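You operate a simulated robot arm through the tools that you are given. There is no shell and no other tool. Be economical: measure what you need, move in short steps, check, and stop when the job is done.

You are at the controls of a simulated two-armed robot. One attempt, no reset.

TASK
Carry the blue tray with both arms and set it on the desk top.
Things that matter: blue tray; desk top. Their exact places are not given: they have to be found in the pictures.

It is judged by the outcome, as a careful person would: the job done as asked, and still so three seconds after it is handed in. It fails if anything else is knocked over, pushed out of place, dropped, spilled or broken.

THE ROBOT
Two 7-joint arms with two-finger parallel grippers on one trunk, on a base that drives. Base frame: it is fixed to the floor where the robot stands at the start and does not move with it; the origin is under the middle of the robot, x ahead of it, y to its left, z up. Units: mm, degrees, N and s.
The left shoulder is at the start at [70, 188, 1165], the right one opposite. With the tool pointing down near the work surface each hand reaches from about 300 to 800 mm from the robot's upright axis, wherever it stands, measured 20 degrees to its own side. Places, roughly: desk top [-2600, 1400, 800]. Payload 3.91 kg a hand.
The TCP of each hand is the grasp point between the finger pads, 30 mm short of the fingertips. In the tool frame z runs along the fingers and y along their closing line. Largest opening 110 mm; finger width 20, thickness 10; the body of the gripper, 48 by 112 mm, starts 55 mm behind the TCP.
Orientation is that of the tool frame in the base frame, as [roll, pitch, yaw] about the fixed x, y, z axes, in that order (R = Rz(yaw) Ry(pitch) Rx(roll)). With the fingers straight down and closing along the base's y, the tool's x points along the base's -x, its y along +y and its z along -z.

THE INTERFACE
- The arms move only by the tool send_rows. It takes "left_motion", "right_motion" or both (then of equal length, played together; a hand with none holds still); each is a list of rows, each a list of 3 entries, a list of its own where there are three numbers: the turn, a rotation vector about the base's x, y, z in units of 60 degrees (1.0 is 60 degrees), then the shift along the base's x, y, z in units of 200 mm (1.0 is 200 mm), then the finger opening in mm, from 0 to 110. In form: [[[rx, ry, rz], [x, y, z], grip], ...]. A call has 1 to 10 rows; each row is the pose to reach, as a shift and turn from the pose commanded when the call began. A call with a number of a shift or a turn outside -1 to 1 is refused whole. A row lasts 0.2 s, in which the tool goes at most 50 mm and 8.6 degrees; a call with a longer step from one row to the next is refused whole, and so is a gripper value outside its range. Where a pose cannot be reached the arm comes as near as it can. A force on the tool above 40 N (or 10 N above the force at the start of the call, whichever is more), or a blocked arm, ends the call early, and 0.2 s more pass. The fingers move at their own pace (about 72 mm/s each) and stop on an object; they squeeze with about 36 N. The grip force told is the motor's: it shows also when the fingers shut on nothing. Time passes only in rows, and 0.2 s behind the last, so rows that repeat a pose let the fingers close. The reply holds the time, the measured pose of the TCP, the force on the tool along the base axes, the opening and the grip force, in the units named above and with some noise, with the torque about the TCP (base axes, N m) and any sound that the robot's microphone picked up.
- Cameras (640 x 400 px; columns grow to the right, rows downward): "scene" is now at [126.1, -31.9, 1381.3]; the picture's right is [-0.38, -0.93, 0.00], its down [-0.64, 0.26, -0.72] and it looks along [0.67, -0.27, -0.69] (base axes); focal length 263 px, centre (320, 200). "left" rides on the left gripper at [73, -17, -103] in its tool frame; the picture's right is [0.23, 0.97, 0.00], its down [-0.76, 0.18, -0.62] and it looks along [-0.61, 0.14, 0.78] (tool axes); focal length 222 px, centre (320, 200). "right" rides on the right gripper at [72, 17, -103] in its tool frame; the picture's right is [-0.23, 0.97, 0.00], its down [-0.76, -0.18, -0.62] and it looks along [-0.61, -0.14, 0.78] (tool axes); focal length 222 px, centre (320, 200).
- snapshot(camera): a new picture of that camera. No time passes.
- lift_body(by): slides the trunk up (or, below 0, down) by that many mm; the arms and the scene camera ride with it, the base frame stays. It gives what a move gives, with no picture.
- steer(legs): drives the robot by 1 to 6 legs, each [ahead, turn to the left] in mm and degrees, along the robot's own axes; the way and the turn of a leg run together, so that a leg with both is an arc; at most 1500 mm and 180 degrees a leg. The arms and the cameras ride along, it lands a little off, and it stops where it bumps. It gives what a move gives.
- turn_head(pan, tilt): turns the head with the scene camera to pan (to the left, within 86 degrees either way) and tilt (down, from -29 to 69), counted from straight ahead of the robot. It gives what a move gives.
- probe_pixels(camera, pixels): for up to 12 pixels [column, row] of the newest picture of that camera ("zoom" is the newest enlarged one), the place [x, y, z] in the base frame of the surface seen there, good to about 2 mm. No time passes.
- enlarge(camera, box): a new picture of the part [left, top, right, bottom] of that camera's present view, enlarged. No time passes.
- job_done(): hands the job in; it is judged then, once.

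Work in short steps. Measure before you move; look again where a grasp or a placing could have gone wrong, and mend it. You have 80 turns and 58 pictures in all, those below and enlarged ones among them. Open the grippers and draw the arms clear of the work before you hand the job in, unless the task says otherwise; then end with one line.

The tools are called as a command line: name --argument value ..., lists and objects as JSON in quotes. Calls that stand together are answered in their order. send_rows: Moves the arms, as the interface text tells. Its arguments: {"type":"object","properties":{"left_motion":{"type":"array"},"right_motion":{"type":"array"}},"required":[]} The other tools are called the same way: lift_body (by) slides the trunk up or down; steer (legs) drives the base; turn_head (pan, tilt) turns the head that bears the scene camera; snapshot (camera) takes a picture; probe_pixels (camera, pixels) gives the place of the surface under pixels of a picture; enlarge (camera, box) takes an enlarged picture of a part of a camera's view; job_done () hands the job in.

At the start:

```text
clock: 0.0
left_ee_pos: [618.1, 118.5, 1041.6]
left_tool_rot: [-180.0, 0.0, -179.9]
left_wrist_force: [0.0, -0.3, 0.6]
left_ft_torque: [-0.03, -0.02, -0.02]
left_grip_width: 110.0
left_gripper_force: 0.0
right_ee_pos: [400.9, -314.3, 1087.3]
right_tool_rot: [180.0, 0.0, -179.9]
right_wrist_force: [-0.1, -0.3, 0.6]
right_ft_torque: [0.01, 0.0, -0.06]
right_grip_width: 110.0
right_gripper_force: 0.0
trunk travel left (down, up): [-675.0, 265.0]
robot x, y, heading: [-0.8, 0.4, 0.1]
head pan, tilt: [-22.3, 43.6]
```

scene: 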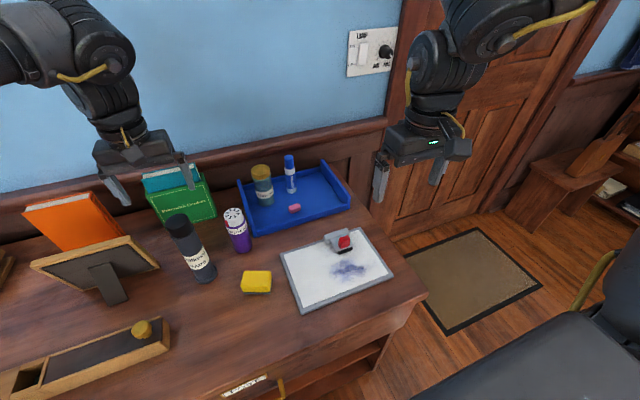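
right: 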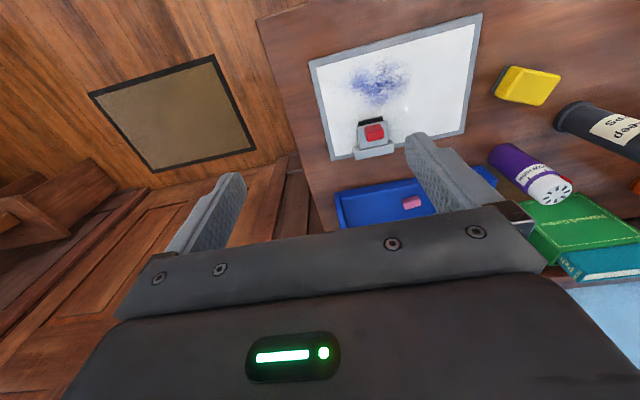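
left: 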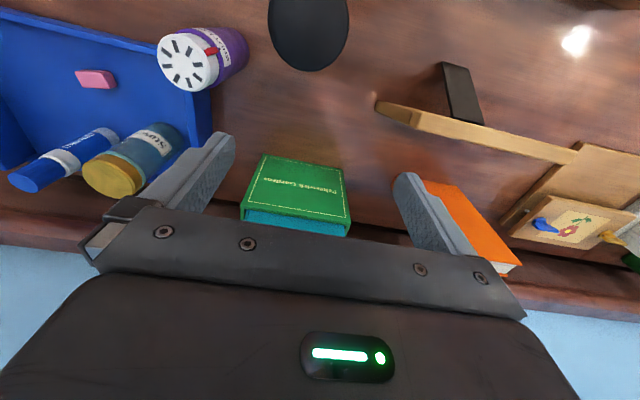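

The blue tray (around pixel 295,198) stands at the back of the table with a jar, a blue stick and a pink eraser on it. I enlarge it to measure it.

enlarge --camera "scene" --box '[200, 130, 400, 255]'

```text
3.20 times, centred on (300, 192) of scene
```

zoom: 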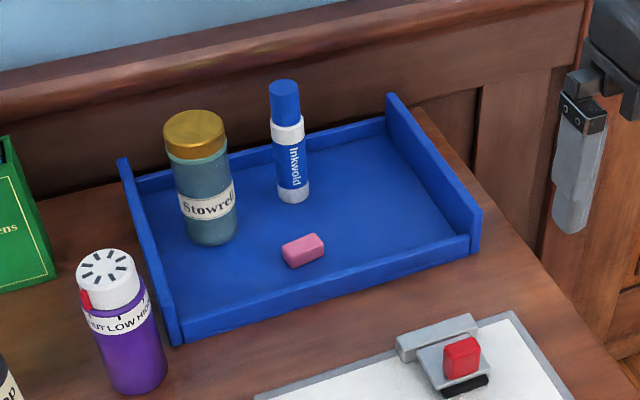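

I probe the tray's wall corners, floor, and the table around it.

probe_pixels --camera "zoom" --pixels '[[124, 160], [174, 338], [388, 97], [476, 210], [150, 250], [435, 155], [300, 210], [320, 298], [250, 157], [195, 118], [285, 88], [230, 345]]'

probe_pixels --camera "zoom" --pixels '[[110, 256], [95, 330], [303, 262], [40, 230], [20, 150], [500, 260], [470, 320], [60, 30], [205, 240], [295, 195], [445, 190], [160, 290]]'

```text
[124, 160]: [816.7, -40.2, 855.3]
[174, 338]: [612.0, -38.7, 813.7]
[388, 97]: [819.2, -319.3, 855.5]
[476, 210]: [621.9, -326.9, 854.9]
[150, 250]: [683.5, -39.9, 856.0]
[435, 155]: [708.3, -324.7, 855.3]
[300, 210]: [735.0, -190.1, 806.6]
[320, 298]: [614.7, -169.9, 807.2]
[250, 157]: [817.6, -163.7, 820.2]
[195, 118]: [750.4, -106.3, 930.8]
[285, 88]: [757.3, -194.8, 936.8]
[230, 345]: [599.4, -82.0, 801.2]
```

```text
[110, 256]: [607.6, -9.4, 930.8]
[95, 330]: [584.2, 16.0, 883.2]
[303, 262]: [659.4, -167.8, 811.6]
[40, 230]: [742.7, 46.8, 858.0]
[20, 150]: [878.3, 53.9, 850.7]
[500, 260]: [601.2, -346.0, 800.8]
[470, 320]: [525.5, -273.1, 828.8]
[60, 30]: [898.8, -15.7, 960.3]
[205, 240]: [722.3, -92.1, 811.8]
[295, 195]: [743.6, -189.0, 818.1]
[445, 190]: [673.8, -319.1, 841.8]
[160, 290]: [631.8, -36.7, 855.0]
```

I need clearance: the jar sits near the left wall and the purple can is outside it. I measure both and the chair and table edge.

snapshot --camera "left"

probe_pixels --camera "zoom" --pixels '[[165, 140], [228, 135], [195, 157], [184, 225], [237, 210], [80, 275], [138, 270], [108, 308], [105, 380], [161, 350], [170, 330], [195, 185]]'

turn_head --pan -80 --tilt 35

snapshot --camera "scene"

```text
53 pictures are left
```

left: 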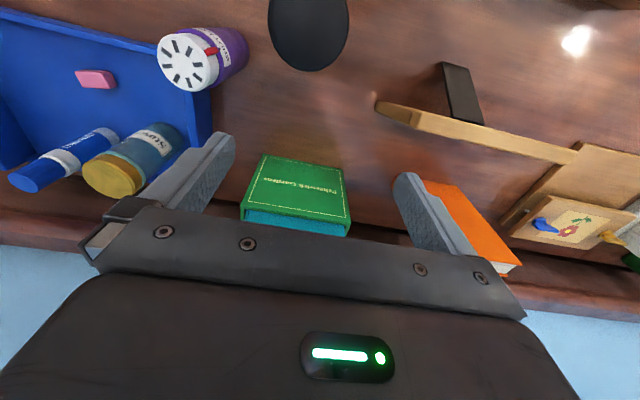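

```text
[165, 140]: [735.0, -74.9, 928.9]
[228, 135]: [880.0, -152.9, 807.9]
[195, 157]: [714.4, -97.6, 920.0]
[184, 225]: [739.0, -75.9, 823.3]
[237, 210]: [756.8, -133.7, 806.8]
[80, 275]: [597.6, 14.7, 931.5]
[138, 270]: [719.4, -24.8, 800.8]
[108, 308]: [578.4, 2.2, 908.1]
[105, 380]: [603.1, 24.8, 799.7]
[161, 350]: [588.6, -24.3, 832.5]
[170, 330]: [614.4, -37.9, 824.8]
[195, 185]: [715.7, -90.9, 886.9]
```

```text
clock: 1.3
left_ee_pos: [618.7, 118.8, 1042.6]
left_tool_rot: [179.9, 0.0, -179.9]
left_wrist_force: [-0.4, 0.3, 0.0]
left_ft_torque: [0.0, 0.02, 0.0]
left_grip_width: 109.9
left_gripper_force: 0.0
right_ee_pos: [401.2, -315.3, 1086.6]
right_tool_rot: [-180.0, 0.0, -180.0]
right_wrist_force: [0.2, -0.4, 0.4]
right_ft_torque: [0.0, -0.01, -0.03]
right_grip_width: 110.1
right_gripper_force: 0.0
trunk travel left (down, up): [-675.0, 265.0]
robot x, y, heading: [-5.1, 2.1, 0.2]
head pan, tilt: [-80.0, 35.0]
```

```text
52 pictures are left
```

scene: 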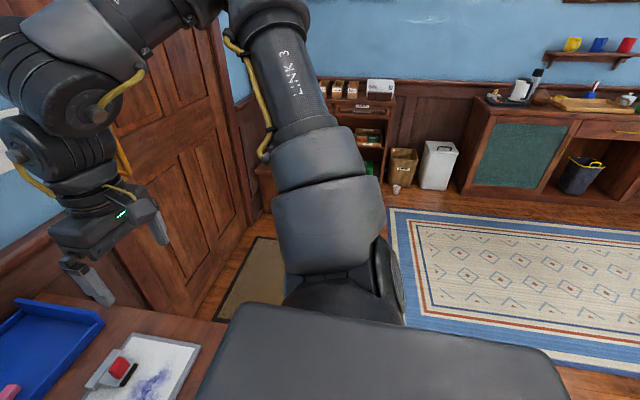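

The dark slab at the bottom (370,350) may be the chair or my own base; I probe it and the floor near it.

probe_pixels --camera "scene" --pixels '[[270, 320], [370, 350], [540, 370], [250, 390], [560, 390], [480, 250], [180, 320], [100, 310], [500, 120]]'

turn_head --pan 80 --tilt 35

snapshot --camera "scene"

```text
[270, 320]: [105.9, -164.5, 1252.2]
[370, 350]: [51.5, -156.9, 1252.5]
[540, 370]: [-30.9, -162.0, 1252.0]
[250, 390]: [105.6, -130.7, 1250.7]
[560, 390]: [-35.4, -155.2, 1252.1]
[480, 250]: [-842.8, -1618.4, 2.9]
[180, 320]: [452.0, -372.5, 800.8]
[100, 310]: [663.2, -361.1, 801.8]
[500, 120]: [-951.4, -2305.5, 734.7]
```

```text
clock: 3.7
left_ee_pos: [620.0, 119.3, 1040.8]
left_tool_rot: [180.0, -0.1, -179.9]
left_wrist_force: [0.7, 0.1, -0.4]
left_ft_torque: [-0.01, 0.02, -0.02]
left_grip_width: 110.0
left_gripper_force: 0.0
right_ee_pos: [399.6, -314.3, 1086.4]
right_tool_rot: [180.0, 0.0, -179.9]
right_wrist_force: [0.3, -0.1, -0.4]
right_ft_torque: [0.01, -0.01, 0.03]
right_grip_width: 110.0
right_gripper_force: 0.0
trunk travel left (down, up): [-675.0, 265.0]
robot x, y, heading: [1.3, 0.8, 0.2]
head pan, tilt: [80.0, 35.0]
```

```text
51 pictures are left
```

scene: 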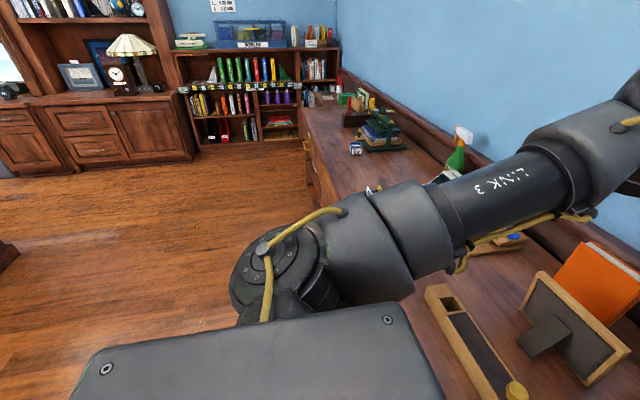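

Those slabs are my own shoulders and the floor around is free. The tray centre is at y≈-182, so I back off, sidestep about 182 mm to the right, and face it squarely.

steer --legs '[[-300, 0], [0, 45], [-257, 0], [0, -45]]'

turn_head --pan 0 --tilt 40

snapshot --camera "scene"

```text
clock: 11.4
left_ee_pos: [132.5, -54.4, 1041.5]
left_tool_rot: [-180.0, 0.0, -179.0]
left_wrist_force: [-0.1, -0.4, -0.2]
left_ft_torque: [0.01, 0.01, -0.03]
left_grip_width: 110.3
left_gripper_force: 0.1
right_ee_pos: [-77.9, -491.2, 1087.4]
right_tool_rot: [-180.0, 0.0, -179.0]
right_wrist_force: [-0.3, 0.4, 0.4]
right_ft_torque: [0.03, 0.0, 0.02]
right_grip_width: 110.1
right_gripper_force: 0.0
trunk travel left (down, up): [-675.0, 265.0]
robot x, y, heading: [-487.3, -187.4, 0.8]
head pan, tilt: [80.0, 35.0]
```

```text
clock: 12.9
left_ee_pos: [133.3, -54.0, 1041.5]
left_tool_rot: [-179.9, 0.0, -178.9]
left_wrist_force: [-0.1, -0.5, 0.6]
left_ft_torque: [-0.01, 0.01, -0.01]
left_grip_width: 109.9
left_gripper_force: 0.0
right_ee_pos: [-78.5, -491.0, 1087.0]
right_tool_rot: [-180.0, 0.0, -179.1]
right_wrist_force: [0.7, -0.1, -0.1]
right_ft_torque: [-0.01, 0.01, 0.02]
right_grip_width: 109.9
right_gripper_force: 0.1
trunk travel left (down, up): [-675.0, 265.0]
robot x, y, heading: [-481.8, -182.3, 1.1]
head pan, tilt: [0.0, 40.0]
```

```text
50 pictures are left
```

scene: 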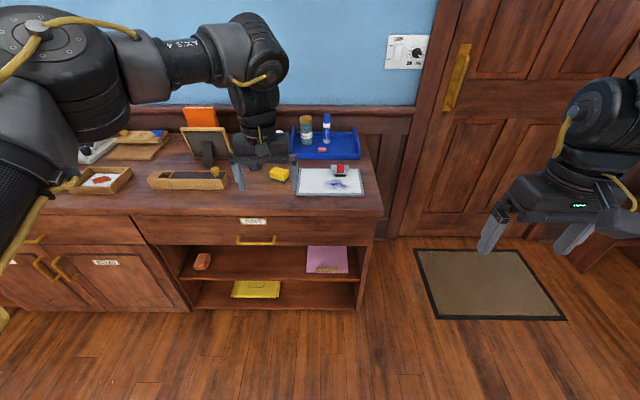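

Squared up to y≈-182 with a heading of about 1°. I check the table's front edge and drive back in.

probe_pixels --camera "scene" --pixels '[[250, 212], [340, 212], [382, 205], [210, 105], [320, 300]]'

steer --legs '[[495, -1]]'

snapshot --camera "scene"

```text
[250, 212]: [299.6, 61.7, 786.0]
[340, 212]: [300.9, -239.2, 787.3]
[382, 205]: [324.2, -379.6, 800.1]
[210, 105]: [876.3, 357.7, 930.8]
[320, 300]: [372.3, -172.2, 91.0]
```

```text
clock: 15.8
left_ee_pos: [626.2, -58.8, 1042.1]
left_tool_rot: [-180.0, 0.0, -179.9]
left_wrist_force: [0.1, 0.3, 0.4]
left_ft_torque: [-0.01, -0.01, 0.0]
left_grip_width: 110.3
left_gripper_force: 0.1
right_ee_pos: [408.1, -492.9, 1086.6]
right_tool_rot: [-179.9, 0.1, -179.8]
right_wrist_force: [0.4, 0.4, 0.7]
right_ft_torque: [0.03, 0.0, 0.03]
right_grip_width: 110.1
right_gripper_force: 0.1
trunk travel left (down, up): [-675.0, 265.0]
robot x, y, heading: [7.2, -180.5, 0.2]
head pan, tilt: [0.0, 40.0]
```

```text
49 pictures are left
```

scene: 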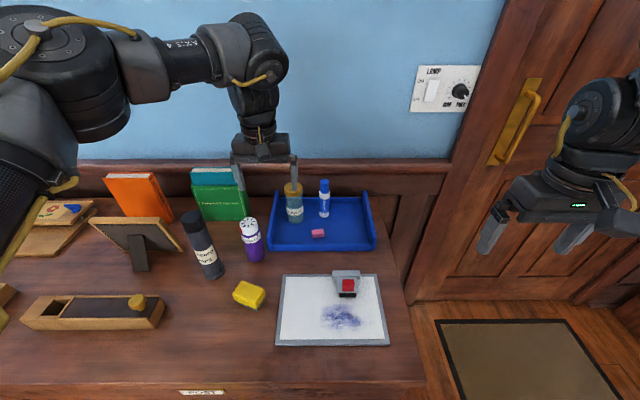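

Now re-measure the walls' thickness with an enlargement of the tray from the square-on view.

enlarge --camera "scene" --box '[230, 165, 390, 265]'

```text
4.00 times, centred on (310, 215) of scene
```

zoom: 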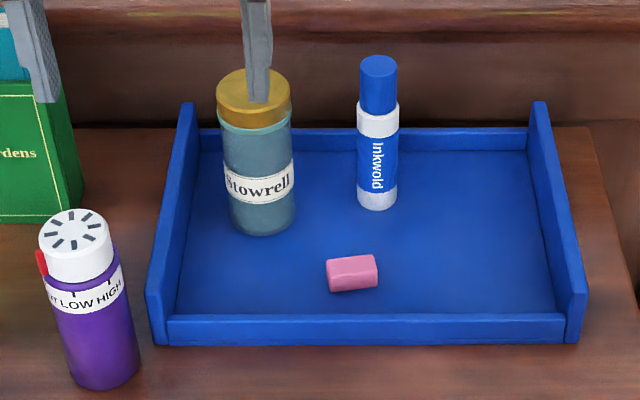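

probe_pixels --camera "zoom" --pixels '[[165, 240], [181, 200], [150, 288], [168, 288], [558, 210], [568, 240], [585, 288], [570, 285], [183, 104], [540, 104], [110, 240], [105, 270]]'

```text
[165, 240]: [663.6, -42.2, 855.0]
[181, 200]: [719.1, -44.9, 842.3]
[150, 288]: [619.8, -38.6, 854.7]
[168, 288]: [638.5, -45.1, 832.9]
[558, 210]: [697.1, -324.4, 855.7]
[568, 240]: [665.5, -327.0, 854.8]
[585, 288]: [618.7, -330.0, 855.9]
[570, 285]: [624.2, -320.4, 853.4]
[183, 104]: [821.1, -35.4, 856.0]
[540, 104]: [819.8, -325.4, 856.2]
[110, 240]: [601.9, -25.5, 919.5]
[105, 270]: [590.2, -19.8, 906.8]
```

Walls: left centre y≈-40, right centre y≈-325, tops z≈855. I tilt both hands 15° back (to clear the jar and the can) and bring them toward x=690 above the walls, in two steps.

send_rows --left_motion '[[[0, -0.05, 0], [0.06, 0.02, -0.02], 60], [[0, -0.1, 0], [0.12, 0.04, -0.04], 60], [[0, -0.15, 0], [0.18, 0.06, -0.06], 60], [[0, -0.2, 0], [0.24, 0.08, -0.08], 60], [[0, -0.25, 0], [0.3, 0.09, -0.1], 60], [[0, -0.25, 0], [0.32, 0.095, -0.1], 60]]' --right_motion '[[[0, -0.05, 0], [0.16, 0.14, -0.03], 60], [[0, -0.1, 0], [0.33, 0.28, -0.06], 60], [[0, -0.15, 0], [0.5, 0.42, -0.1], 60], [[0, -0.2, 0], [0.67, 0.56, -0.13], 60], [[0, -0.25, 0], [0.83, 0.7, -0.17], 60], [[0, -0.25, 0], [1, 0.84, -0.2], 60]]'

```text
clock: 17.2
left_ee_pos: [691.6, -39.2, 1020.6]
left_tool_rot: [180.0, 15.0, -179.9]
left_wrist_force: [-0.4, 0.6, 0.1]
left_ft_torque: [-0.03, -0.01, -0.02]
left_grip_width: 59.6
left_gripper_force: 0.1
right_ee_pos: [554.0, -407.8, 1053.3]
right_tool_rot: [179.7, 15.1, -179.9]
right_wrist_force: [-0.2, 0.4, 0.4]
right_ft_torque: [-0.01, -0.01, 0.03]
right_grip_width: 60.1
right_gripper_force: 0.0
right hand out of reach, approached as far as the arm can: row 4, 5, 6
trunk travel left (down, up): [-675.0, 265.0]
robot x, y, heading: [9.9, -181.4, 0.1]
head pan, tilt: [0.0, 40.0]
```

The left hand is above its wall; the right stopped early at (554,-408). I retry the right hand from here in smaller steps.

send_rows --right_motion '[[[0, 0, 0], [0, 0.1, 0], 60], [[0, 0, 0], [0.05, 0.2, 0], 60], [[0, 0, 0], [0.12, 0.3, -0.05], 60], [[0, 0, 0], [0.25, 0.4, -0.1], 60], [[0, 0, 0], [0.4, 0.415, -0.16], 60], [[0, 0, 0], [0.55, 0.415, -0.16], 60], [[0, 0, 0], [0.68, 0.415, -0.16], 60]]'

```text
clock: 18.8
left_ee_pos: [690.6, -40.2, 1022.1]
left_tool_rot: [-180.0, 15.0, -179.9]
left_wrist_force: [0.8, 0.1, 0.5]
left_ft_torque: [0.01, 0.02, 0.02]
left_grip_width: 59.8
left_gripper_force: 0.1
right_ee_pos: [588.0, -426.8, 1025.8]
right_tool_rot: [179.9, 15.1, -179.8]
right_wrist_force: [0.6, 0.4, 0.3]
right_ft_torque: [0.01, 0.0, 0.0]
right_grip_width: 59.8
right_gripper_force: 0.0
right hand out of reach, approached as far as the arm can: row 1, 2, 3, 4, 5, 6, 7
trunk travel left (down, up): [-675.0, 265.0]
robot x, y, heading: [8.3, -180.4, 0.3]
head pan, tilt: [0.0, 40.0]
```

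The right hand is limited in the inward (+y) direction. I look at the arm's configuration.

snapshot --camera "scene"

```text
47 pictures are left
```

scene: 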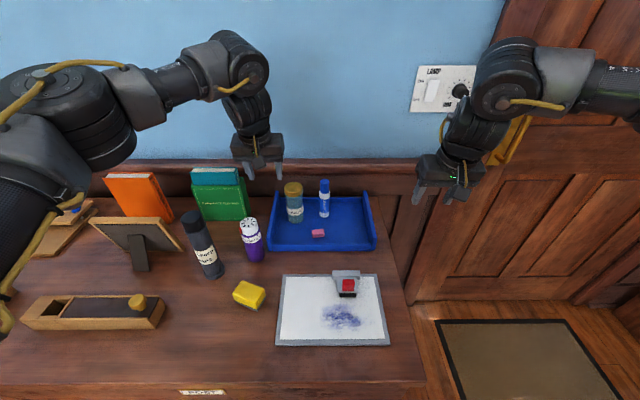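

I'll try another path: draw the right hand back, then inward, then forward, to change the elbow posture.

send_rows --right_motion '[[[0, 0, 0], [-0.2, 0, 0.05], 60], [[0, 0, 0], [-0.4, 0, 0.1], 60], [[0, 0, 0], [-0.6, 0, 0.1], 60], [[0, 0, 0], [-0.8, 0.1, 0.1], 60], [[0, 0, 0], [-0.9, 0.25, 0.1], 60], [[0, 0, 0], [-0.9, 0.4, 0.1], 60], [[0, 0, 0], [-0.9, 0.5, 0.1], 60]]'

```text
clock: 20.4
left_ee_pos: [690.1, -38.7, 1021.4]
left_tool_rot: [-179.9, 15.1, -179.8]
left_wrist_force: [-0.4, 0.1, -0.1]
left_ft_torque: [-0.05, 0.02, -0.01]
left_grip_width: 59.9
left_gripper_force: 0.1
right_ee_pos: [515.3, -409.0, 1064.9]
right_tool_rot: [-180.0, 15.0, -179.8]
right_wrist_force: [0.0, 0.2, 0.1]
right_ft_torque: [-0.04, 0.01, -0.01]
right_grip_width: 60.0
right_gripper_force: 0.1
right hand out of reach, approached as far as the arm can: row 3, 4, 5, 6, 7
trunk travel left (down, up): [-675.0, 265.0]
robot x, y, heading: [9.5, -180.5, 0.3]
head pan, tilt: [0.0, 40.0]
```

Maybe the elbow's fold is the limit, so I go forward first at this y, then inward.

send_rows --right_motion '[[[0, 0, 0], [0.15, 0, 0], 60], [[0, 0, 0], [0.3, 0, 0], 60], [[0, 0, 0], [0.45, 0, 0], 60], [[0, 0, 0], [0.6, 0, -0.05], 60], [[0, 0, 0], [0.75, 0, -0.1], 60], [[0, 0, 0], [0.87, 0, -0.15], 60]]'

```text
clock: 21.8
left_ee_pos: [691.2, -41.9, 1020.6]
left_tool_rot: [180.0, 15.0, -179.8]
left_wrist_force: [0.1, -1.1, -1.3]
left_ft_torque: [0.0, -0.01, 0.0]
left_grip_width: 60.1
left_gripper_force: 0.0
right_ee_pos: [632.1, -462.4, 1034.2]
right_tool_rot: [179.7, 15.0, -179.9]
right_wrist_force: [1.5, 0.3, -0.7]
right_ft_torque: [0.02, 0.02, 0.01]
right_grip_width: 59.7
right_gripper_force: 0.1
right hand out of reach, approached as far as the arm can: row 2, 3, 4, 5, 6
trunk travel left (down, up): [-675.0, 265.0]
robot x, y, heading: [4.2, -181.6, -0.0]
head pan, tilt: [0.0, 40.0]
```

The limit looks like a wrist-yaw one (it slides along an azimuth). I take out the tilt and turn the right tool +60° about z, to see whether it frees up; a 180° flip gives the same grasp.

send_rows --right_motion '[[[0, 0.125, 0], [0, 0, 0], 60], [[0, 0.25, 0], [0, 0, 0], 60]]'

send_rows --right_motion '[[[0, 0, 0.14], [0, 0, 0.02], 60], [[0, 0, 0.28], [0, 0, 0.02], 60], [[0, 0, 0.42], [0, 0, 0.02], 60], [[0, 0, 0.56], [0, 0, 0.02], 60], [[0, 0, 0.7], [0, 0, 0.02], 60], [[0, 0, 0.84], [0, 0, 0.02], 60], [[0, 0, 0.98], [0, 0, 0.02], 60], [[0, 0, 1.0], [0, 0, 0.02], 60]]'

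```text
clock: 22.4
left_ee_pos: [690.2, -39.7, 1021.6]
left_tool_rot: [-179.9, 15.0, 180.0]
left_wrist_force: [-0.1, -0.3, -0.1]
left_ft_torque: [0.01, -0.01, -0.02]
left_grip_width: 60.2
left_gripper_force: 0.0
right_ee_pos: [585.6, -492.1, 1026.4]
right_tool_rot: [179.6, 0.2, -179.9]
right_wrist_force: [0.1, -0.5, -0.3]
right_ft_torque: [0.0, 0.02, 0.01]
right_grip_width: 59.8
right_gripper_force: 0.1
right hand out of reach, approached as far as the arm can: row 1, 2
trunk travel left (down, up): [-675.0, 265.0]
robot x, y, heading: [11.1, -179.4, 0.2]
head pan, tilt: [0.0, 40.0]
```

```text
clock: 24.2
left_ee_pos: [690.1, -40.8, 1021.7]
left_tool_rot: [-180.0, 15.1, -179.9]
left_wrist_force: [0.1, 0.1, 1.3]
left_ft_torque: [-0.02, -0.01, 0.0]
left_grip_width: 60.1
left_gripper_force: 0.1
right_ee_pos: [584.4, -493.3, 1028.9]
right_tool_rot: [-180.0, 0.2, -119.7]
right_wrist_force: [-0.3, 0.3, -0.7]
right_ft_torque: [0.01, 0.05, 0.01]
right_grip_width: 60.0
right_gripper_force: 0.0
trunk travel left (down, up): [-675.0, 265.0]
robot x, y, heading: [5.2, -179.0, 0.3]
head pan, tilt: [0.0, 40.0]
```

Turned without trouble. I continue the flip another 60° and then 60° more.

send_rows --right_motion '[[[0, 0, 0.14], [0, 0, 0.0], 60], [[0, 0, 0.28], [0, 0, 0], 60], [[0, 0, 0.42], [0, 0, 0], 60], [[0, 0, 0.56], [0, 0, 0], 60], [[0, 0, 0.7], [0, 0, 0], 60], [[0, 0, 0.84], [0, 0, 0], 60], [[0, 0, 0.98], [0, 0, 0], 60], [[0, 0, 1.0], [0, 0, 0], 60]]'

send_rows --right_motion '[[[0, 0, 0.14], [0, 0, 0.0], 60], [[0, 0, 0.28], [0, 0, 0], 60], [[0, 0, 0.42], [0, 0, 0], 60], [[0, 0, 0.56], [0, 0, 0], 60], [[0, 0, 0.7], [0, 0, 0], 60], [[0, 0, 0.84], [0, 0, 0], 60], [[0, 0, 0.98], [0, 0, 0], 60], [[0, 0, 1.0], [0, 0, 0], 60]]'

```text
clock: 26.0
left_ee_pos: [690.9, -41.0, 1022.3]
left_tool_rot: [180.0, 14.9, -179.9]
left_wrist_force: [0.4, 0.5, -0.1]
left_ft_torque: [-0.01, 0.02, 0.02]
left_grip_width: 59.8
left_gripper_force: 0.1
right_ee_pos: [583.5, -494.0, 1029.7]
right_tool_rot: [-179.9, 0.0, -59.8]
right_wrist_force: [0.0, -1.0, 0.5]
right_ft_torque: [0.0, 0.01, 0.03]
right_grip_width: 60.2
right_gripper_force: 0.2
trunk travel left (down, up): [-675.0, 265.0]
robot x, y, heading: [8.5, -178.0, 0.2]
head pan, tilt: [0.0, 40.0]
```

```text
clock: 27.8
left_ee_pos: [690.2, -39.5, 1022.5]
left_tool_rot: [180.0, 14.9, 180.0]
left_wrist_force: [-1.1, 0.6, 0.7]
left_ft_torque: [0.03, 0.0, 0.01]
left_grip_width: 59.9
left_gripper_force: 0.1
right_ee_pos: [583.0, -493.9, 1030.2]
right_tool_rot: [-179.9, -0.1, 0.2]
right_wrist_force: [0.3, -0.2, 0.2]
right_ft_torque: [-0.04, 0.0, -0.03]
right_grip_width: 60.0
right_gripper_force: 0.1
trunk travel left (down, up): [-675.0, 265.0]
robot x, y, heading: [4.8, -175.6, 0.1]
head pan, tilt: [0.0, 40.0]
```

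Flip works. Now the right hand moves to above its wall with the 15° tilt.

send_rows --right_motion '[[[0, -0.05, 0], [0.1, 0.15, 0], 60], [[0, -0.1, 0], [0.2, 0.3, 0], 60], [[0, -0.15, 0], [0.3, 0.45, 0], 60], [[0, -0.2, 0], [0.4, 0.6, 0], 60], [[0, -0.25, 0], [0.48, 0.75, -0.02], 60], [[0, -0.25, 0], [0.535, 0.845, -0.04], 60], [[0, -0.25, 0], [0.535, 0.845, -0.04], 60]]'

snapshot --camera "scene"

```text
clock: 29.4
left_ee_pos: [690.1, -40.3, 1021.1]
left_tool_rot: [-180.0, 15.0, -180.0]
left_wrist_force: [0.1, 0.6, 0.1]
left_ft_torque: [0.0, -0.01, 0.03]
left_grip_width: 60.0
left_gripper_force: 0.0
right_ee_pos: [602.5, -437.4, 1030.3]
right_tool_rot: [180.0, -15.1, 0.1]
right_wrist_force: [-0.1, 0.4, 0.1]
right_ft_torque: [-0.02, -0.02, 0.0]
right_grip_width: 59.9
right_gripper_force: 0.0
right hand out of reach, approached as far as the arm can: row 1, 2, 3, 4, 5, 6, 7
trunk travel left (down, up): [-675.0, 265.0]
robot x, y, heading: [3.0, -183.9, 0.1]
head pan, tilt: [0.0, 40.0]
```

```text
46 pictures are left
```

scene: 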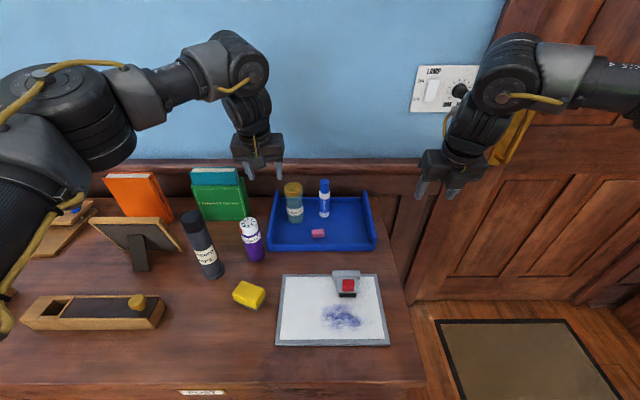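

Same limit after the flip, so it isn't wrist yaw. The hand may be too high relative to the shoulder; I raise the trunk 150 mm, then bring both hands back down and in.

lift_body --by 150

send_rows --left_motion '[[[0, 0, 0], [0, 0, -0.15], 60], [[0, 0, 0], [0, 0, -0.3], 60], [[0, 0, 0], [0, 0, -0.45], 60], [[0, 0, 0], [0, 0, -0.6], 60], [[0, 0, 0], [0, 0, -0.75], 60], [[0, 0, 0], [0, 0, -0.75], 60], [[0, 0, 0], [0, 0, -0.75], 60]]' --right_motion '[[[0, 0, 0], [0, 0, -0.15], 60], [[0, 0, 0], [0, 0, -0.3], 60], [[0, 0, 0], [0, 0, -0.45], 60], [[0, 0, 0], [0, 0, -0.6], 60], [[0, 0, 0], [0, 0.1, -0.75], 60], [[0, 0, 0], [0.1, 0.25, -0.75], 60], [[0, 0, 0], [0.2, 0.4, -0.75], 60]]'

```text
clock: 31.1
left_ee_pos: [689.4, -41.0, 1171.5]
left_tool_rot: [-180.0, 15.0, -179.9]
left_wrist_force: [0.2, 0.6, 0.1]
left_ft_torque: [-0.01, 0.01, -0.02]
left_grip_width: 60.2
left_gripper_force: 0.1
right_ee_pos: [602.4, -436.5, 1180.3]
right_tool_rot: [179.9, -15.1, 0.1]
right_wrist_force: [-0.1, -0.3, -0.5]
right_ft_torque: [-0.01, -0.02, -0.01]
right_grip_width: 59.9
right_gripper_force: 0.1
trunk travel left (down, up): [-825.0, 115.0]
robot x, y, heading: [6.3, -180.4, -0.0]
head pan, tilt: [0.0, 40.0]
```

```text
clock: 32.8
left_ee_pos: [689.7, -39.4, 1020.5]
left_tool_rot: [-180.0, 15.1, -179.9]
left_wrist_force: [-0.2, -0.4, -0.8]
left_ft_torque: [-0.01, -0.01, 0.0]
left_grip_width: 59.7
left_gripper_force: 0.0
right_ee_pos: [581.8, -450.9, 1074.8]
right_tool_rot: [-180.0, -15.1, 0.1]
right_wrist_force: [-0.1, 0.0, -1.0]
right_ft_torque: [0.01, -0.01, 0.0]
right_grip_width: 59.9
right_gripper_force: 0.0
right hand out of reach, approached as far as the arm can: row 2, 3, 4, 5, 6, 7
trunk travel left (down, up): [-825.0, 115.0]
robot x, y, heading: [5.9, -175.6, 0.2]
head pan, tilt: [0.0, 40.0]
```

It now also stops going down; a joint must be sitting on its stop. I look along the right arm to see its posture.

turn_head --pan -45 --tilt 25

snapshot --camera "scene"

turn_head --pan 45 --tilt 25

snapshot --camera "scene"

```text
clock: 33.9
left_ee_pos: [690.3, -40.5, 1020.5]
left_tool_rot: [180.0, 15.0, -179.8]
left_wrist_force: [0.1, 0.3, 0.0]
left_ft_torque: [-0.03, -0.01, 0.03]
left_grip_width: 59.8
left_gripper_force: 0.1
right_ee_pos: [579.7, -450.1, 1075.4]
right_tool_rot: [-179.9, -15.1, 0.1]
right_wrist_force: [-0.1, 0.3, 0.9]
right_ft_torque: [-0.02, 0.01, 0.03]
right_grip_width: 60.0
right_gripper_force: 0.1
trunk travel left (down, up): [-825.0, 115.0]
robot x, y, heading: [11.1, -178.9, 0.2]
head pan, tilt: [-45.0, 25.0]
```

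```text
45 pictures are left
```

scene: 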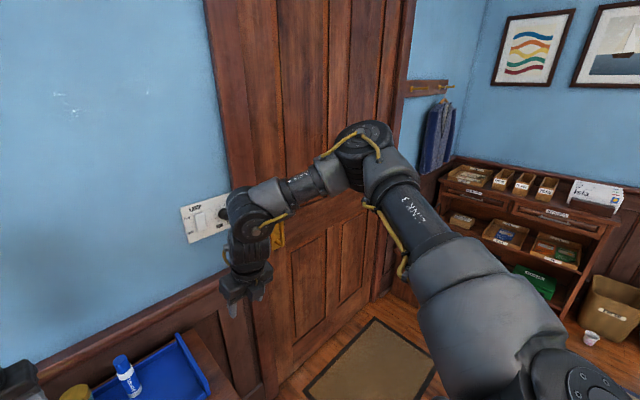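

```text
clock: 35.5
left_ee_pos: [689.4, -40.4, 1020.9]
left_tool_rot: [179.9, 15.0, -179.9]
left_wrist_force: [0.4, -0.2, 0.4]
left_ft_torque: [0.0, 0.02, -0.01]
left_grip_width: 60.1
left_gripper_force: 0.1
right_ee_pos: [580.8, -451.2, 1074.9]
right_tool_rot: [-179.8, -15.1, 0.1]
right_wrist_force: [0.1, 0.4, 0.1]
right_ft_torque: [0.01, 0.01, 0.0]
right_grip_width: 60.1
right_gripper_force: 0.1
trunk travel left (down, up): [-825.0, 115.0]
robot x, y, heading: [6.3, -183.2, -0.2]
head pan, tilt: [45.0, 25.0]
```

```text
44 pictures are left
```

scene: 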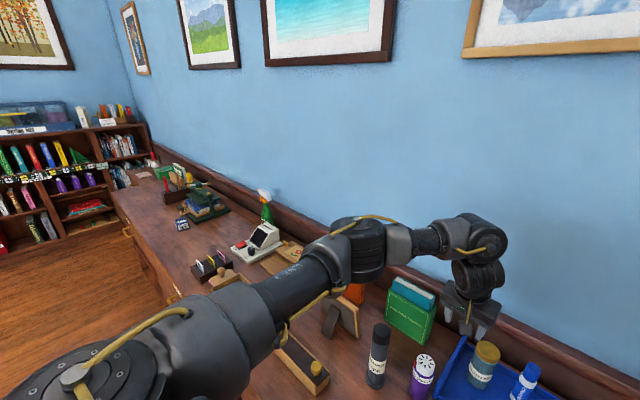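

The right elbow is far out with the forearm doubled back. I extend the right hand outward and down beside the table (free space over the mat) to unfold it, then come inward.

send_rows --right_motion '[[[0, 0, 0], [0, -0.2, 0], 60], [[0, 0, 0], [0, -0.4, 0], 60], [[0, 0, 0], [0, -0.6, 0], 60], [[0, 0, 0], [0, -0.8, -0.1], 60], [[0, 0, 0], [0, -0.9, -0.3], 60], [[0, 0, 0], [0, -0.9, -0.5], 60], [[0, 0, 0], [0, -0.9, -0.7], 60], [[0, 0, 0], [0, -0.9, -0.9], 60]]'

```text
clock: 37.3
left_ee_pos: [688.9, -41.2, 1023.5]
left_tool_rot: [180.0, 15.2, -179.9]
left_wrist_force: [0.3, -0.3, 0.7]
left_ft_torque: [-0.02, 0.01, -0.01]
left_grip_width: 59.9
left_gripper_force: 0.0
right_ee_pos: [557.4, -635.4, 945.3]
right_tool_rot: [-179.9, -15.1, 0.0]
right_wrist_force: [0.2, 0.2, -0.2]
right_ft_torque: [0.0, -0.02, -0.05]
right_grip_width: 59.9
right_gripper_force: 0.1
right hand out of reach, approached as far as the arm can: row 7, 8
trunk travel left (down, up): [-825.0, 115.0]
robot x, y, heading: [4.1, -179.9, 0.1]
head pan, tilt: [45.0, 25.0]
```

It reached z=945 there. Now inward at this height, forward first.

send_rows --right_motion '[[[0, 0, 0], [0.15, 0.1, 0.05], 60], [[0, 0, 0], [0.3, 0.2, 0.05], 60], [[0, 0, 0], [0.4, 0.35, 0.05], 60], [[0, 0, 0], [0.5, 0.5, 0.05], 60], [[0, 0, 0], [0.6, 0.65, 0.05], 60], [[0, 0, 0], [0.65, 0.8, 0.05], 60], [[0, 0, 0], [0.65, 1.0, 0.05], 60]]'

turn_head --pan -45 --tilt 25

snapshot --camera "scene"

```text
clock: 38.9
left_ee_pos: [688.9, -40.2, 1021.9]
left_tool_rot: [-179.9, 14.9, -179.9]
left_wrist_force: [0.2, -0.3, -0.6]
left_ft_torque: [-0.03, 0.03, -0.02]
left_grip_width: 59.9
left_gripper_force: 0.0
right_ee_pos: [610.8, -509.0, 1034.3]
right_tool_rot: [180.0, -15.0, 0.3]
right_wrist_force: [1.2, 0.5, -0.5]
right_ft_torque: [0.01, -0.01, 0.01]
right_grip_width: 59.9
right_gripper_force: 0.2
right hand out of reach, approached as far as the arm can: row 1, 2, 3, 4, 5, 6, 7
trunk travel left (down, up): [-825.0, 115.0]
robot x, y, heading: [9.3, -184.0, 0.1]
head pan, tilt: [45.0, 25.0]
```

```text
clock: 40.6
left_ee_pos: [689.6, -41.2, 1020.8]
left_tool_rot: [-180.0, 15.0, -179.8]
left_wrist_force: [-0.1, -0.8, 1.5]
left_ft_torque: [0.02, -0.01, 0.02]
left_grip_width: 60.0
left_gripper_force: 0.1
right_ee_pos: [612.1, -510.8, 1032.9]
right_tool_rot: [-179.9, -15.2, 0.0]
right_wrist_force: [0.8, 0.4, 0.8]
right_ft_torque: [-0.01, 0.0, 0.0]
right_grip_width: 59.8
right_gripper_force: 0.0
trunk travel left (down, up): [-825.0, 115.0]
robot x, y, heading: [8.4, -176.0, -0.0]
head pan, tilt: [-45.0, 25.0]
```

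```text
43 pictures are left
```

scene: 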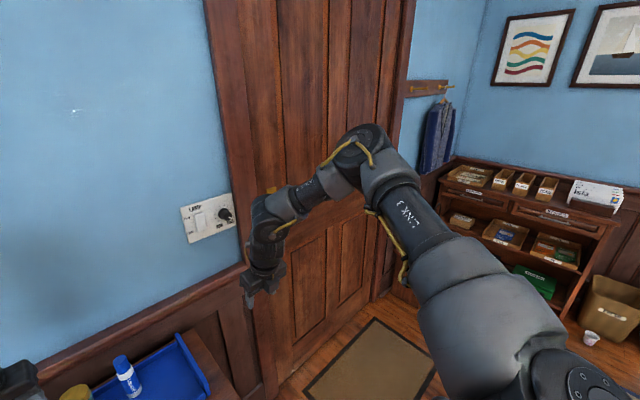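

The elbow sits at exactly the same place in both views: the shoulder is on a stop. I retract the right hand to near its starting place (untilted) and see if that takes it off the stop.

send_rows --right_motion '[[[0, 0.1, 0], [-0.15, 0.05, 0.1], 60], [[0, 0.2, 0], [-0.3, 0.1, 0.25], 60], [[0, 0.25, 0], [-0.5, 0.1, 0.4], 60], [[0, 0.25, 0], [-0.7, 0.1, 0.55], 60], [[0, 0.25, 0], [-0.9, 0.1, 0.7], 60], [[0, 0.25, 0], [-1, 0.1, 0.85], 60], [[0, 0.25, 0], [-1, 0.1, 0.85], 60]]'

snapshot --camera "scene"

```text
clock: 42.2
left_ee_pos: [691.1, -39.6, 1021.0]
left_tool_rot: [180.0, 15.0, -179.8]
left_wrist_force: [-0.6, 1.2, -0.6]
left_ft_torque: [0.01, 0.01, 0.01]
left_grip_width: 59.9
left_gripper_force: 0.0
right_ee_pos: [411.0, -490.2, 1202.7]
right_tool_rot: [-179.9, 0.0, 0.1]
right_wrist_force: [-0.3, 0.8, 0.4]
right_ft_torque: [-0.02, -0.02, -0.02]
right_grip_width: 59.9
right_gripper_force: 0.0
trunk travel left (down, up): [-825.0, 115.0]
robot x, y, heading: [6.3, -180.1, 0.4]
head pan, tilt: [-45.0, 25.0]
```

```text
42 pictures are left
```

scene: 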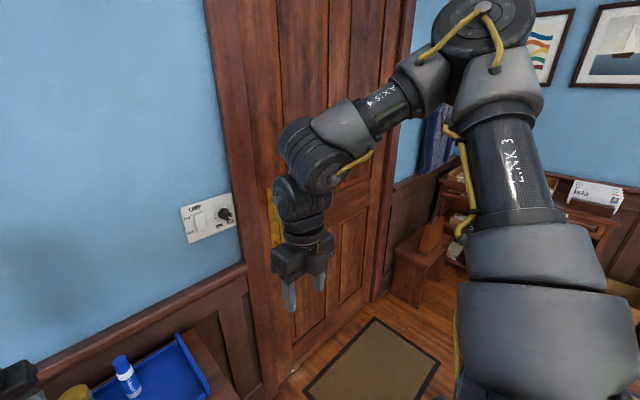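

That is reachable again. From here I try inward first (staying back), then forward.

send_rows --right_motion '[[[0, 0, 0], [0, 0.2, -0.05], 60], [[0, 0, 0], [0, 0.4, -0.1], 60], [[0, 0, 0], [0, 0.6, -0.15], 60], [[0, 0, 0], [0, 0.8, -0.2], 60], [[0, 0, 0], [0, 0.9, -0.3], 60], [[0, 0, 0], [0.1, 0.9, -0.4], 60]]'

snapshot --camera "scene"

```text
clock: 43.6
left_ee_pos: [691.6, -42.4, 1020.9]
left_tool_rot: [180.0, 14.9, -179.9]
left_wrist_force: [0.3, 0.1, 0.1]
left_ft_torque: [0.0, 0.04, -0.02]
left_grip_width: 59.8
left_gripper_force: 0.1
right_ee_pos: [422.1, -387.3, 1140.4]
right_tool_rot: [-179.7, 0.0, 0.1]
right_wrist_force: [-0.3, -0.2, 0.1]
right_ft_torque: [0.02, 0.0, 0.02]
right_grip_width: 60.0
right_gripper_force: 0.0
right hand out of reach, approached as far as the arm can: row 3, 4, 5, 6
trunk travel left (down, up): [-825.0, 115.0]
robot x, y, heading: [11.1, -177.0, -0.1]
head pan, tilt: [-45.0, 25.0]
```

```text
41 pictures are left
```

scene: 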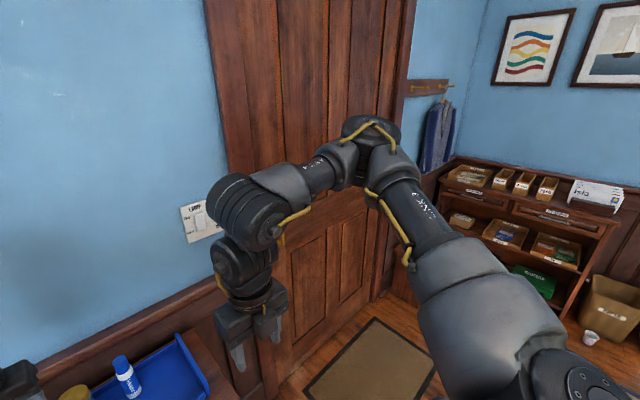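

The right hand seems limited to ≥22° to its own side, worse the lower it hangs below the shoulder. I test whether it gets further in when it is held high relative to the shoulder.

send_rows --right_motion '[[[0, 0, 0], [0, -0.1, 0.2], 60], [[0, 0, 0], [0, -0.1, 0.4], 60], [[0, 0, 0], [0.1, 0, 0.6], 60], [[0, 0, 0], [0.3, 0.1, 0.7], 60], [[0, 0, 0], [0.5, 0.15, 0.7], 60], [[0, 0, 0], [0.7, 0.2, 0.7], 60], [[0, 0, 0], [0.9, 0.3, 0.7], 60], [[0, 0, 0], [1.0, 0.31, 0.7], 60]]'

```text
clock: 45.4
left_ee_pos: [689.1, -40.0, 1022.5]
left_tool_rot: [180.0, 15.0, -179.9]
left_wrist_force: [0.1, 0.1, -0.2]
left_ft_torque: [0.03, 0.02, 0.03]
left_grip_width: 59.6
left_gripper_force: 0.1
right_ee_pos: [498.1, -428.7, 1247.6]
right_tool_rot: [-179.7, -0.2, 0.1]
right_wrist_force: [0.2, 0.8, 0.3]
right_ft_torque: [0.01, -0.01, 0.01]
right_grip_width: 60.0
right_gripper_force: 0.0
right hand out of reach, approached as far as the arm can: row 3, 4, 5, 6, 7, 8
trunk travel left (down, up): [-825.0, 115.0]
robot x, y, heading: [12.8, -181.3, 0.2]
head pan, tilt: [-45.0, 25.0]
```

Still stuck. I measure the elbow and shoulder points of both arms to understand the posture difference.

snapshot --camera "scene"

probe_pixels --camera "scene" --pixels '[[570, 375], [370, 130], [410, 210], [480, 290], [320, 170], [240, 200], [245, 280]]'

turn_head --pan 45 --tilt 25

snapshot --camera "scene"

probe_pixels --camera "scene" --pixels '[[80, 380], [60, 350], [200, 330], [290, 290], [355, 240], [365, 270], [430, 240], [480, 230], [475, 280]]'

```text
40 pictures are left
```

scene: 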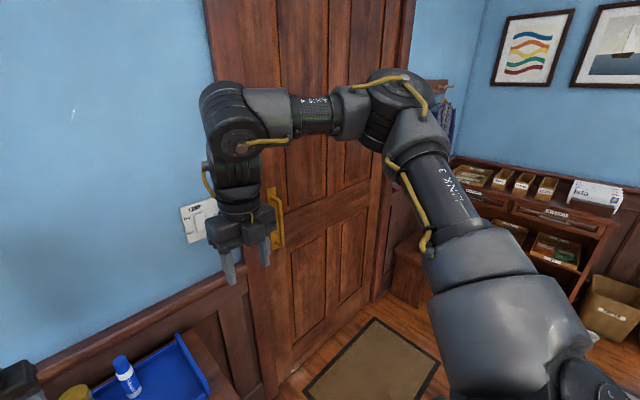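

```text
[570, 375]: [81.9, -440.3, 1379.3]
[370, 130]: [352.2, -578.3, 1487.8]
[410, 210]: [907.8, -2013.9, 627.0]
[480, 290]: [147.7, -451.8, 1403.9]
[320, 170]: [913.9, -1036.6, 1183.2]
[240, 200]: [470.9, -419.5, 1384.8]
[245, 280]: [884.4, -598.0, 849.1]
```

```text
clock: 47.0
left_ee_pos: [690.9, -41.0, 1021.5]
left_tool_rot: [180.0, 15.0, -179.9]
left_wrist_force: [0.0, -0.3, 0.4]
left_ft_torque: [-0.01, -0.02, 0.01]
left_grip_width: 59.9
left_gripper_force: 0.0
right_ee_pos: [498.9, -427.9, 1249.5]
right_tool_rot: [-179.7, -0.3, 0.2]
right_wrist_force: [0.3, 0.4, -0.3]
right_ft_torque: [-0.02, 0.03, -0.02]
right_grip_width: 59.8
right_gripper_force: 0.1
trunk travel left (down, up): [-825.0, 115.0]
robot x, y, heading: [8.7, -177.0, 0.2]
head pan, tilt: [45.0, 25.0]
```

```text
39 pictures are left
```

scene: 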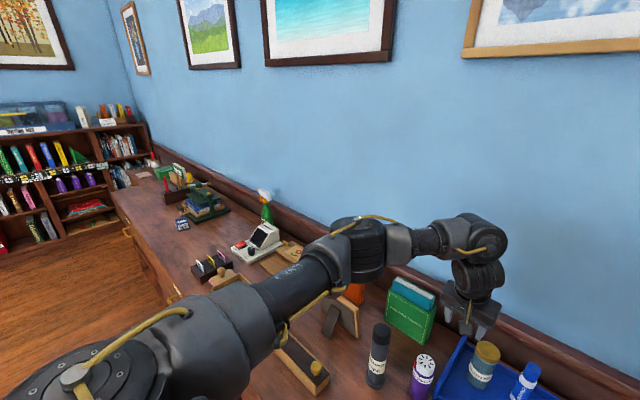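

```text
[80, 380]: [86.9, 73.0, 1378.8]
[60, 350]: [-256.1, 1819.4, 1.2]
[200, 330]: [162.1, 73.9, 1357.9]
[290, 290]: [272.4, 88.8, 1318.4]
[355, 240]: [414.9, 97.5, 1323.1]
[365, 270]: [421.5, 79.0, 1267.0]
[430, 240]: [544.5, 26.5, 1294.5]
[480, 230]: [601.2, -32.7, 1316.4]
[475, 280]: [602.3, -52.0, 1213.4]
```

Left upper arm runs forward; the right's is stuck outward, so the right hand only works beyond ~25–30° to its side. I'll turn the base +20° left so the tray lies more to the right-hand side. First raise the left hand clear, then turn.

send_rows --left_motion '[[[0, 0, 0], [0, 0, 0.2], 60], [[0, 0, 0], [-0.05, 0, 0.4], 60], [[0, 0, 0], [-0.1, 0, 0.6], 60], [[0, 0, 0], [-0.1, 0, 0.8], 60], [[0, 0, 0], [-0.1, 0, 0.9], 60]]'

steer --legs '[[0, 20]]'

lift_body --by -200

```text
clock: 48.2
left_ee_pos: [669.6, -40.8, 1200.9]
left_tool_rot: [-180.0, 14.9, -179.9]
left_wrist_force: [0.4, 0.2, -0.1]
left_ft_torque: [0.0, 0.01, -0.03]
left_grip_width: 60.1
left_gripper_force: 0.1
right_ee_pos: [497.6, -428.8, 1248.3]
right_tool_rot: [-179.7, -0.3, 0.1]
right_wrist_force: [-0.1, -0.3, -0.3]
right_ft_torque: [-0.01, 0.02, 0.0]
right_grip_width: 60.0
right_gripper_force: 0.1
trunk travel left (down, up): [-825.0, 115.0]
robot x, y, heading: [8.2, -177.4, -0.2]
head pan, tilt: [45.0, 25.0]
```

```text
clock: 49.7
left_ee_pos: [583.5, 176.3, 1200.8]
left_tool_rot: [-180.0, 15.1, -159.8]
left_wrist_force: [0.5, 0.0, 0.3]
left_ft_torque: [0.0, 0.01, 0.04]
left_grip_width: 60.0
left_gripper_force: 0.0
right_ee_pos: [554.1, -247.3, 1247.3]
right_tool_rot: [-179.6, -0.2, 20.2]
right_wrist_force: [-0.1, -0.5, 0.3]
right_ft_torque: [0.04, 0.01, -0.01]
right_grip_width: 60.2
right_gripper_force: 0.2
trunk travel left (down, up): [-825.0, 115.0]
robot x, y, heading: [4.1, -184.4, 20.2]
head pan, tilt: [45.0, 25.0]
```

```text
clock: 51.9
left_ee_pos: [582.3, 176.8, 1002.2]
left_tool_rot: [-180.0, 15.0, -159.8]
left_wrist_force: [0.0, 0.4, 0.0]
left_ft_torque: [0.04, 0.03, 0.02]
left_grip_width: 59.9
left_gripper_force: 0.0
right_ee_pos: [553.3, -245.5, 1048.0]
right_tool_rot: [-179.7, -0.2, 20.3]
right_wrist_force: [1.0, -0.3, 0.8]
right_ft_torque: [0.02, -0.02, -0.01]
right_grip_width: 60.0
right_gripper_force: 0.1
trunk travel left (down, up): [-625.0, 315.0]
robot x, y, heading: [7.0, -178.0, 20.4]
head pan, tilt: [45.0, 25.0]
```

Base turned to 20°. Now re-square both tools to the tray: right to (690,-325), left toward (690,-40), both above the walls with the 15° tilt.

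send_rows --right_motion '[[[0.011, -0.062, -0.083], [0.17, -0.1, -0.04], 60], [[0.022, -0.124, -0.166], [0.34, -0.2, -0.08], 60], [[0.033, -0.186, -0.249], [0.5, -0.3, -0.12], 60], [[0.044, -0.248, -0.332], [0.6, -0.36, -0.15], 60], [[0.044, -0.248, -0.332], [0.685, -0.4, -0.19], 60], [[0.044, -0.248, -0.332], [0.685, -0.4, -0.19], 60]]' --left_motion '[[[0, 0, -0.083], [0.1, -0.15, 0.15], 60], [[0, 0, -0.166], [0.2, -0.35, 0.15], 60], [[0, 0, -0.249], [0.3, -0.55, 0.15], 60], [[0, 0, -0.333], [0.4, -0.75, 0.15], 60], [[0, 0, -0.333], [0.5, -0.93, 0.15], 60], [[0, 0, -0.333], [0.54, -1.0, 0.15], 60]]'

```text
clock: 53.3
left_ee_pos: [669.7, -8.0, 1027.9]
left_tool_rot: [-179.9, 15.0, -179.7]
left_wrist_force: [0.4, -0.5, -0.2]
left_ft_torque: [-0.02, -0.03, 0.01]
left_grip_width: 60.1
left_gripper_force: 0.0
left hand out of reach, approached as far as the arm can: row 5, 6
right_ee_pos: [690.0, -325.8, 1010.1]
right_tool_rot: [-179.6, -15.3, 0.1]
right_wrist_force: [-0.2, -0.8, -0.7]
right_ft_torque: [0.03, -0.01, -0.04]
right_grip_width: 60.0
right_gripper_force: 0.0
trunk travel left (down, up): [-625.0, 315.0]
robot x, y, heading: [8.4, -180.0, 20.1]
head pan, tilt: [45.0, 25.0]
```

The right hand now reaches; the left stops ~3° short. I turn the base back 5° to split the difference, then correct both hands.

steer --legs '[[0, -5]]'

```text
clock: 54.2
left_ee_pos: [681.5, -65.0, 1028.5]
left_tool_rot: [-179.8, 15.1, 175.3]
left_wrist_force: [-0.6, 0.0, 0.4]
left_ft_torque: [-0.03, -0.01, 0.01]
left_grip_width: 60.0
left_gripper_force: 0.1
right_ee_pos: [676.2, -382.9, 1010.7]
right_tool_rot: [-179.8, -15.4, -4.9]
right_wrist_force: [0.7, 0.9, 0.1]
right_ft_torque: [-0.03, 0.02, 0.01]
right_grip_width: 59.9
right_gripper_force: 0.2
trunk travel left (down, up): [-625.0, 315.0]
robot x, y, heading: [5.3, -178.6, 15.2]
head pan, tilt: [45.0, 25.0]
```

Both hands should now be in range; I correct yaw and position and descend to z≈960.

send_rows --left_motion '[[[0, 0, 0.04], [0.02, 0.06, -0.1], 60], [[0, 0, 0.08], [0.042, 0.125, -0.2], 60], [[0, 0, 0.08], [0.042, 0.125, -0.34], 60], [[0, 0, 0.08], [0.042, 0.125, -0.34], 60]]' --right_motion '[[[0, 0, 0.04], [0.03, 0.15, -0.05], 60], [[0, 0, 0.082], [0.069, 0.29, -0.1], 60], [[0, 0, 0.082], [0.069, 0.29, -0.25], 60], [[0, 0, 0.082], [0.069, 0.29, -0.25], 60]]'

```text
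clock: 55.2
left_ee_pos: [689.6, -38.3, 960.7]
left_tool_rot: [-179.8, 15.2, -180.0]
left_wrist_force: [0.3, 0.9, 1.0]
left_ft_torque: [0.01, -0.02, 0.03]
left_grip_width: 59.9
left_gripper_force: 0.1
right_ee_pos: [689.0, -324.2, 959.7]
right_tool_rot: [-179.7, -15.3, 0.1]
right_wrist_force: [0.4, 0.4, 0.2]
right_ft_torque: [0.0, 0.0, 0.01]
right_grip_width: 59.9
right_gripper_force: 0.0
trunk travel left (down, up): [-625.0, 315.0]
robot x, y, heading: [7.2, -178.3, 15.2]
head pan, tilt: [45.0, 25.0]
```

Both on target. I look from the head at the tray and check the clearance before the descent.

turn_head --pan -25 --tilt 35

enlarge --camera "scene" --box '[160, 80, 480, 280]'

snapshot --camera "left"

```text
clock: 56.6
left_ee_pos: [691.4, -41.2, 960.5]
left_tool_rot: [-179.9, 15.2, -179.9]
left_wrist_force: [-0.4, 0.4, -0.4]
left_ft_torque: [0.0, 0.0, -0.01]
left_grip_width: 60.0
left_gripper_force: 0.1
right_ee_pos: [689.3, -326.0, 960.6]
right_tool_rot: [-179.8, -15.2, 0.1]
right_wrist_force: [-0.4, -0.4, 0.4]
right_ft_torque: [-0.02, 0.01, 0.01]
right_grip_width: 59.9
right_gripper_force: 0.2
trunk travel left (down, up): [-625.0, 315.0]
robot x, y, heading: [9.4, -177.2, 15.2]
head pan, tilt: [-25.0, 35.0]
```

```text
2.00 times, centred on (320, 180) of scene
```

zoom: 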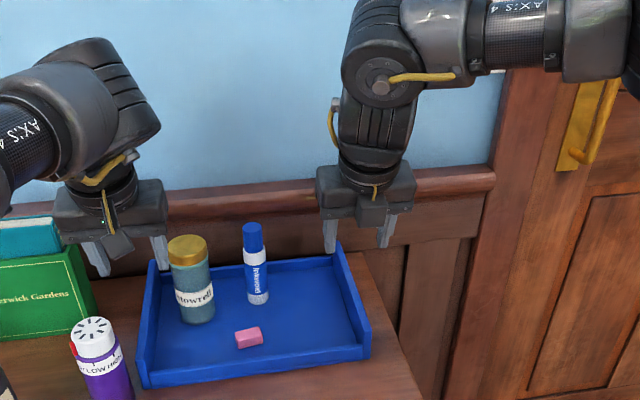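

```text
37 pictures are left
```

left: 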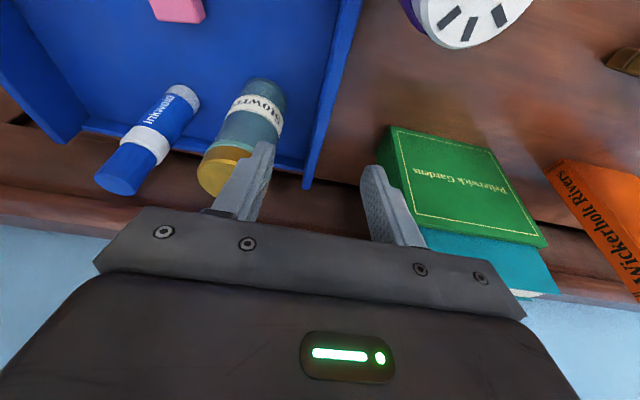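

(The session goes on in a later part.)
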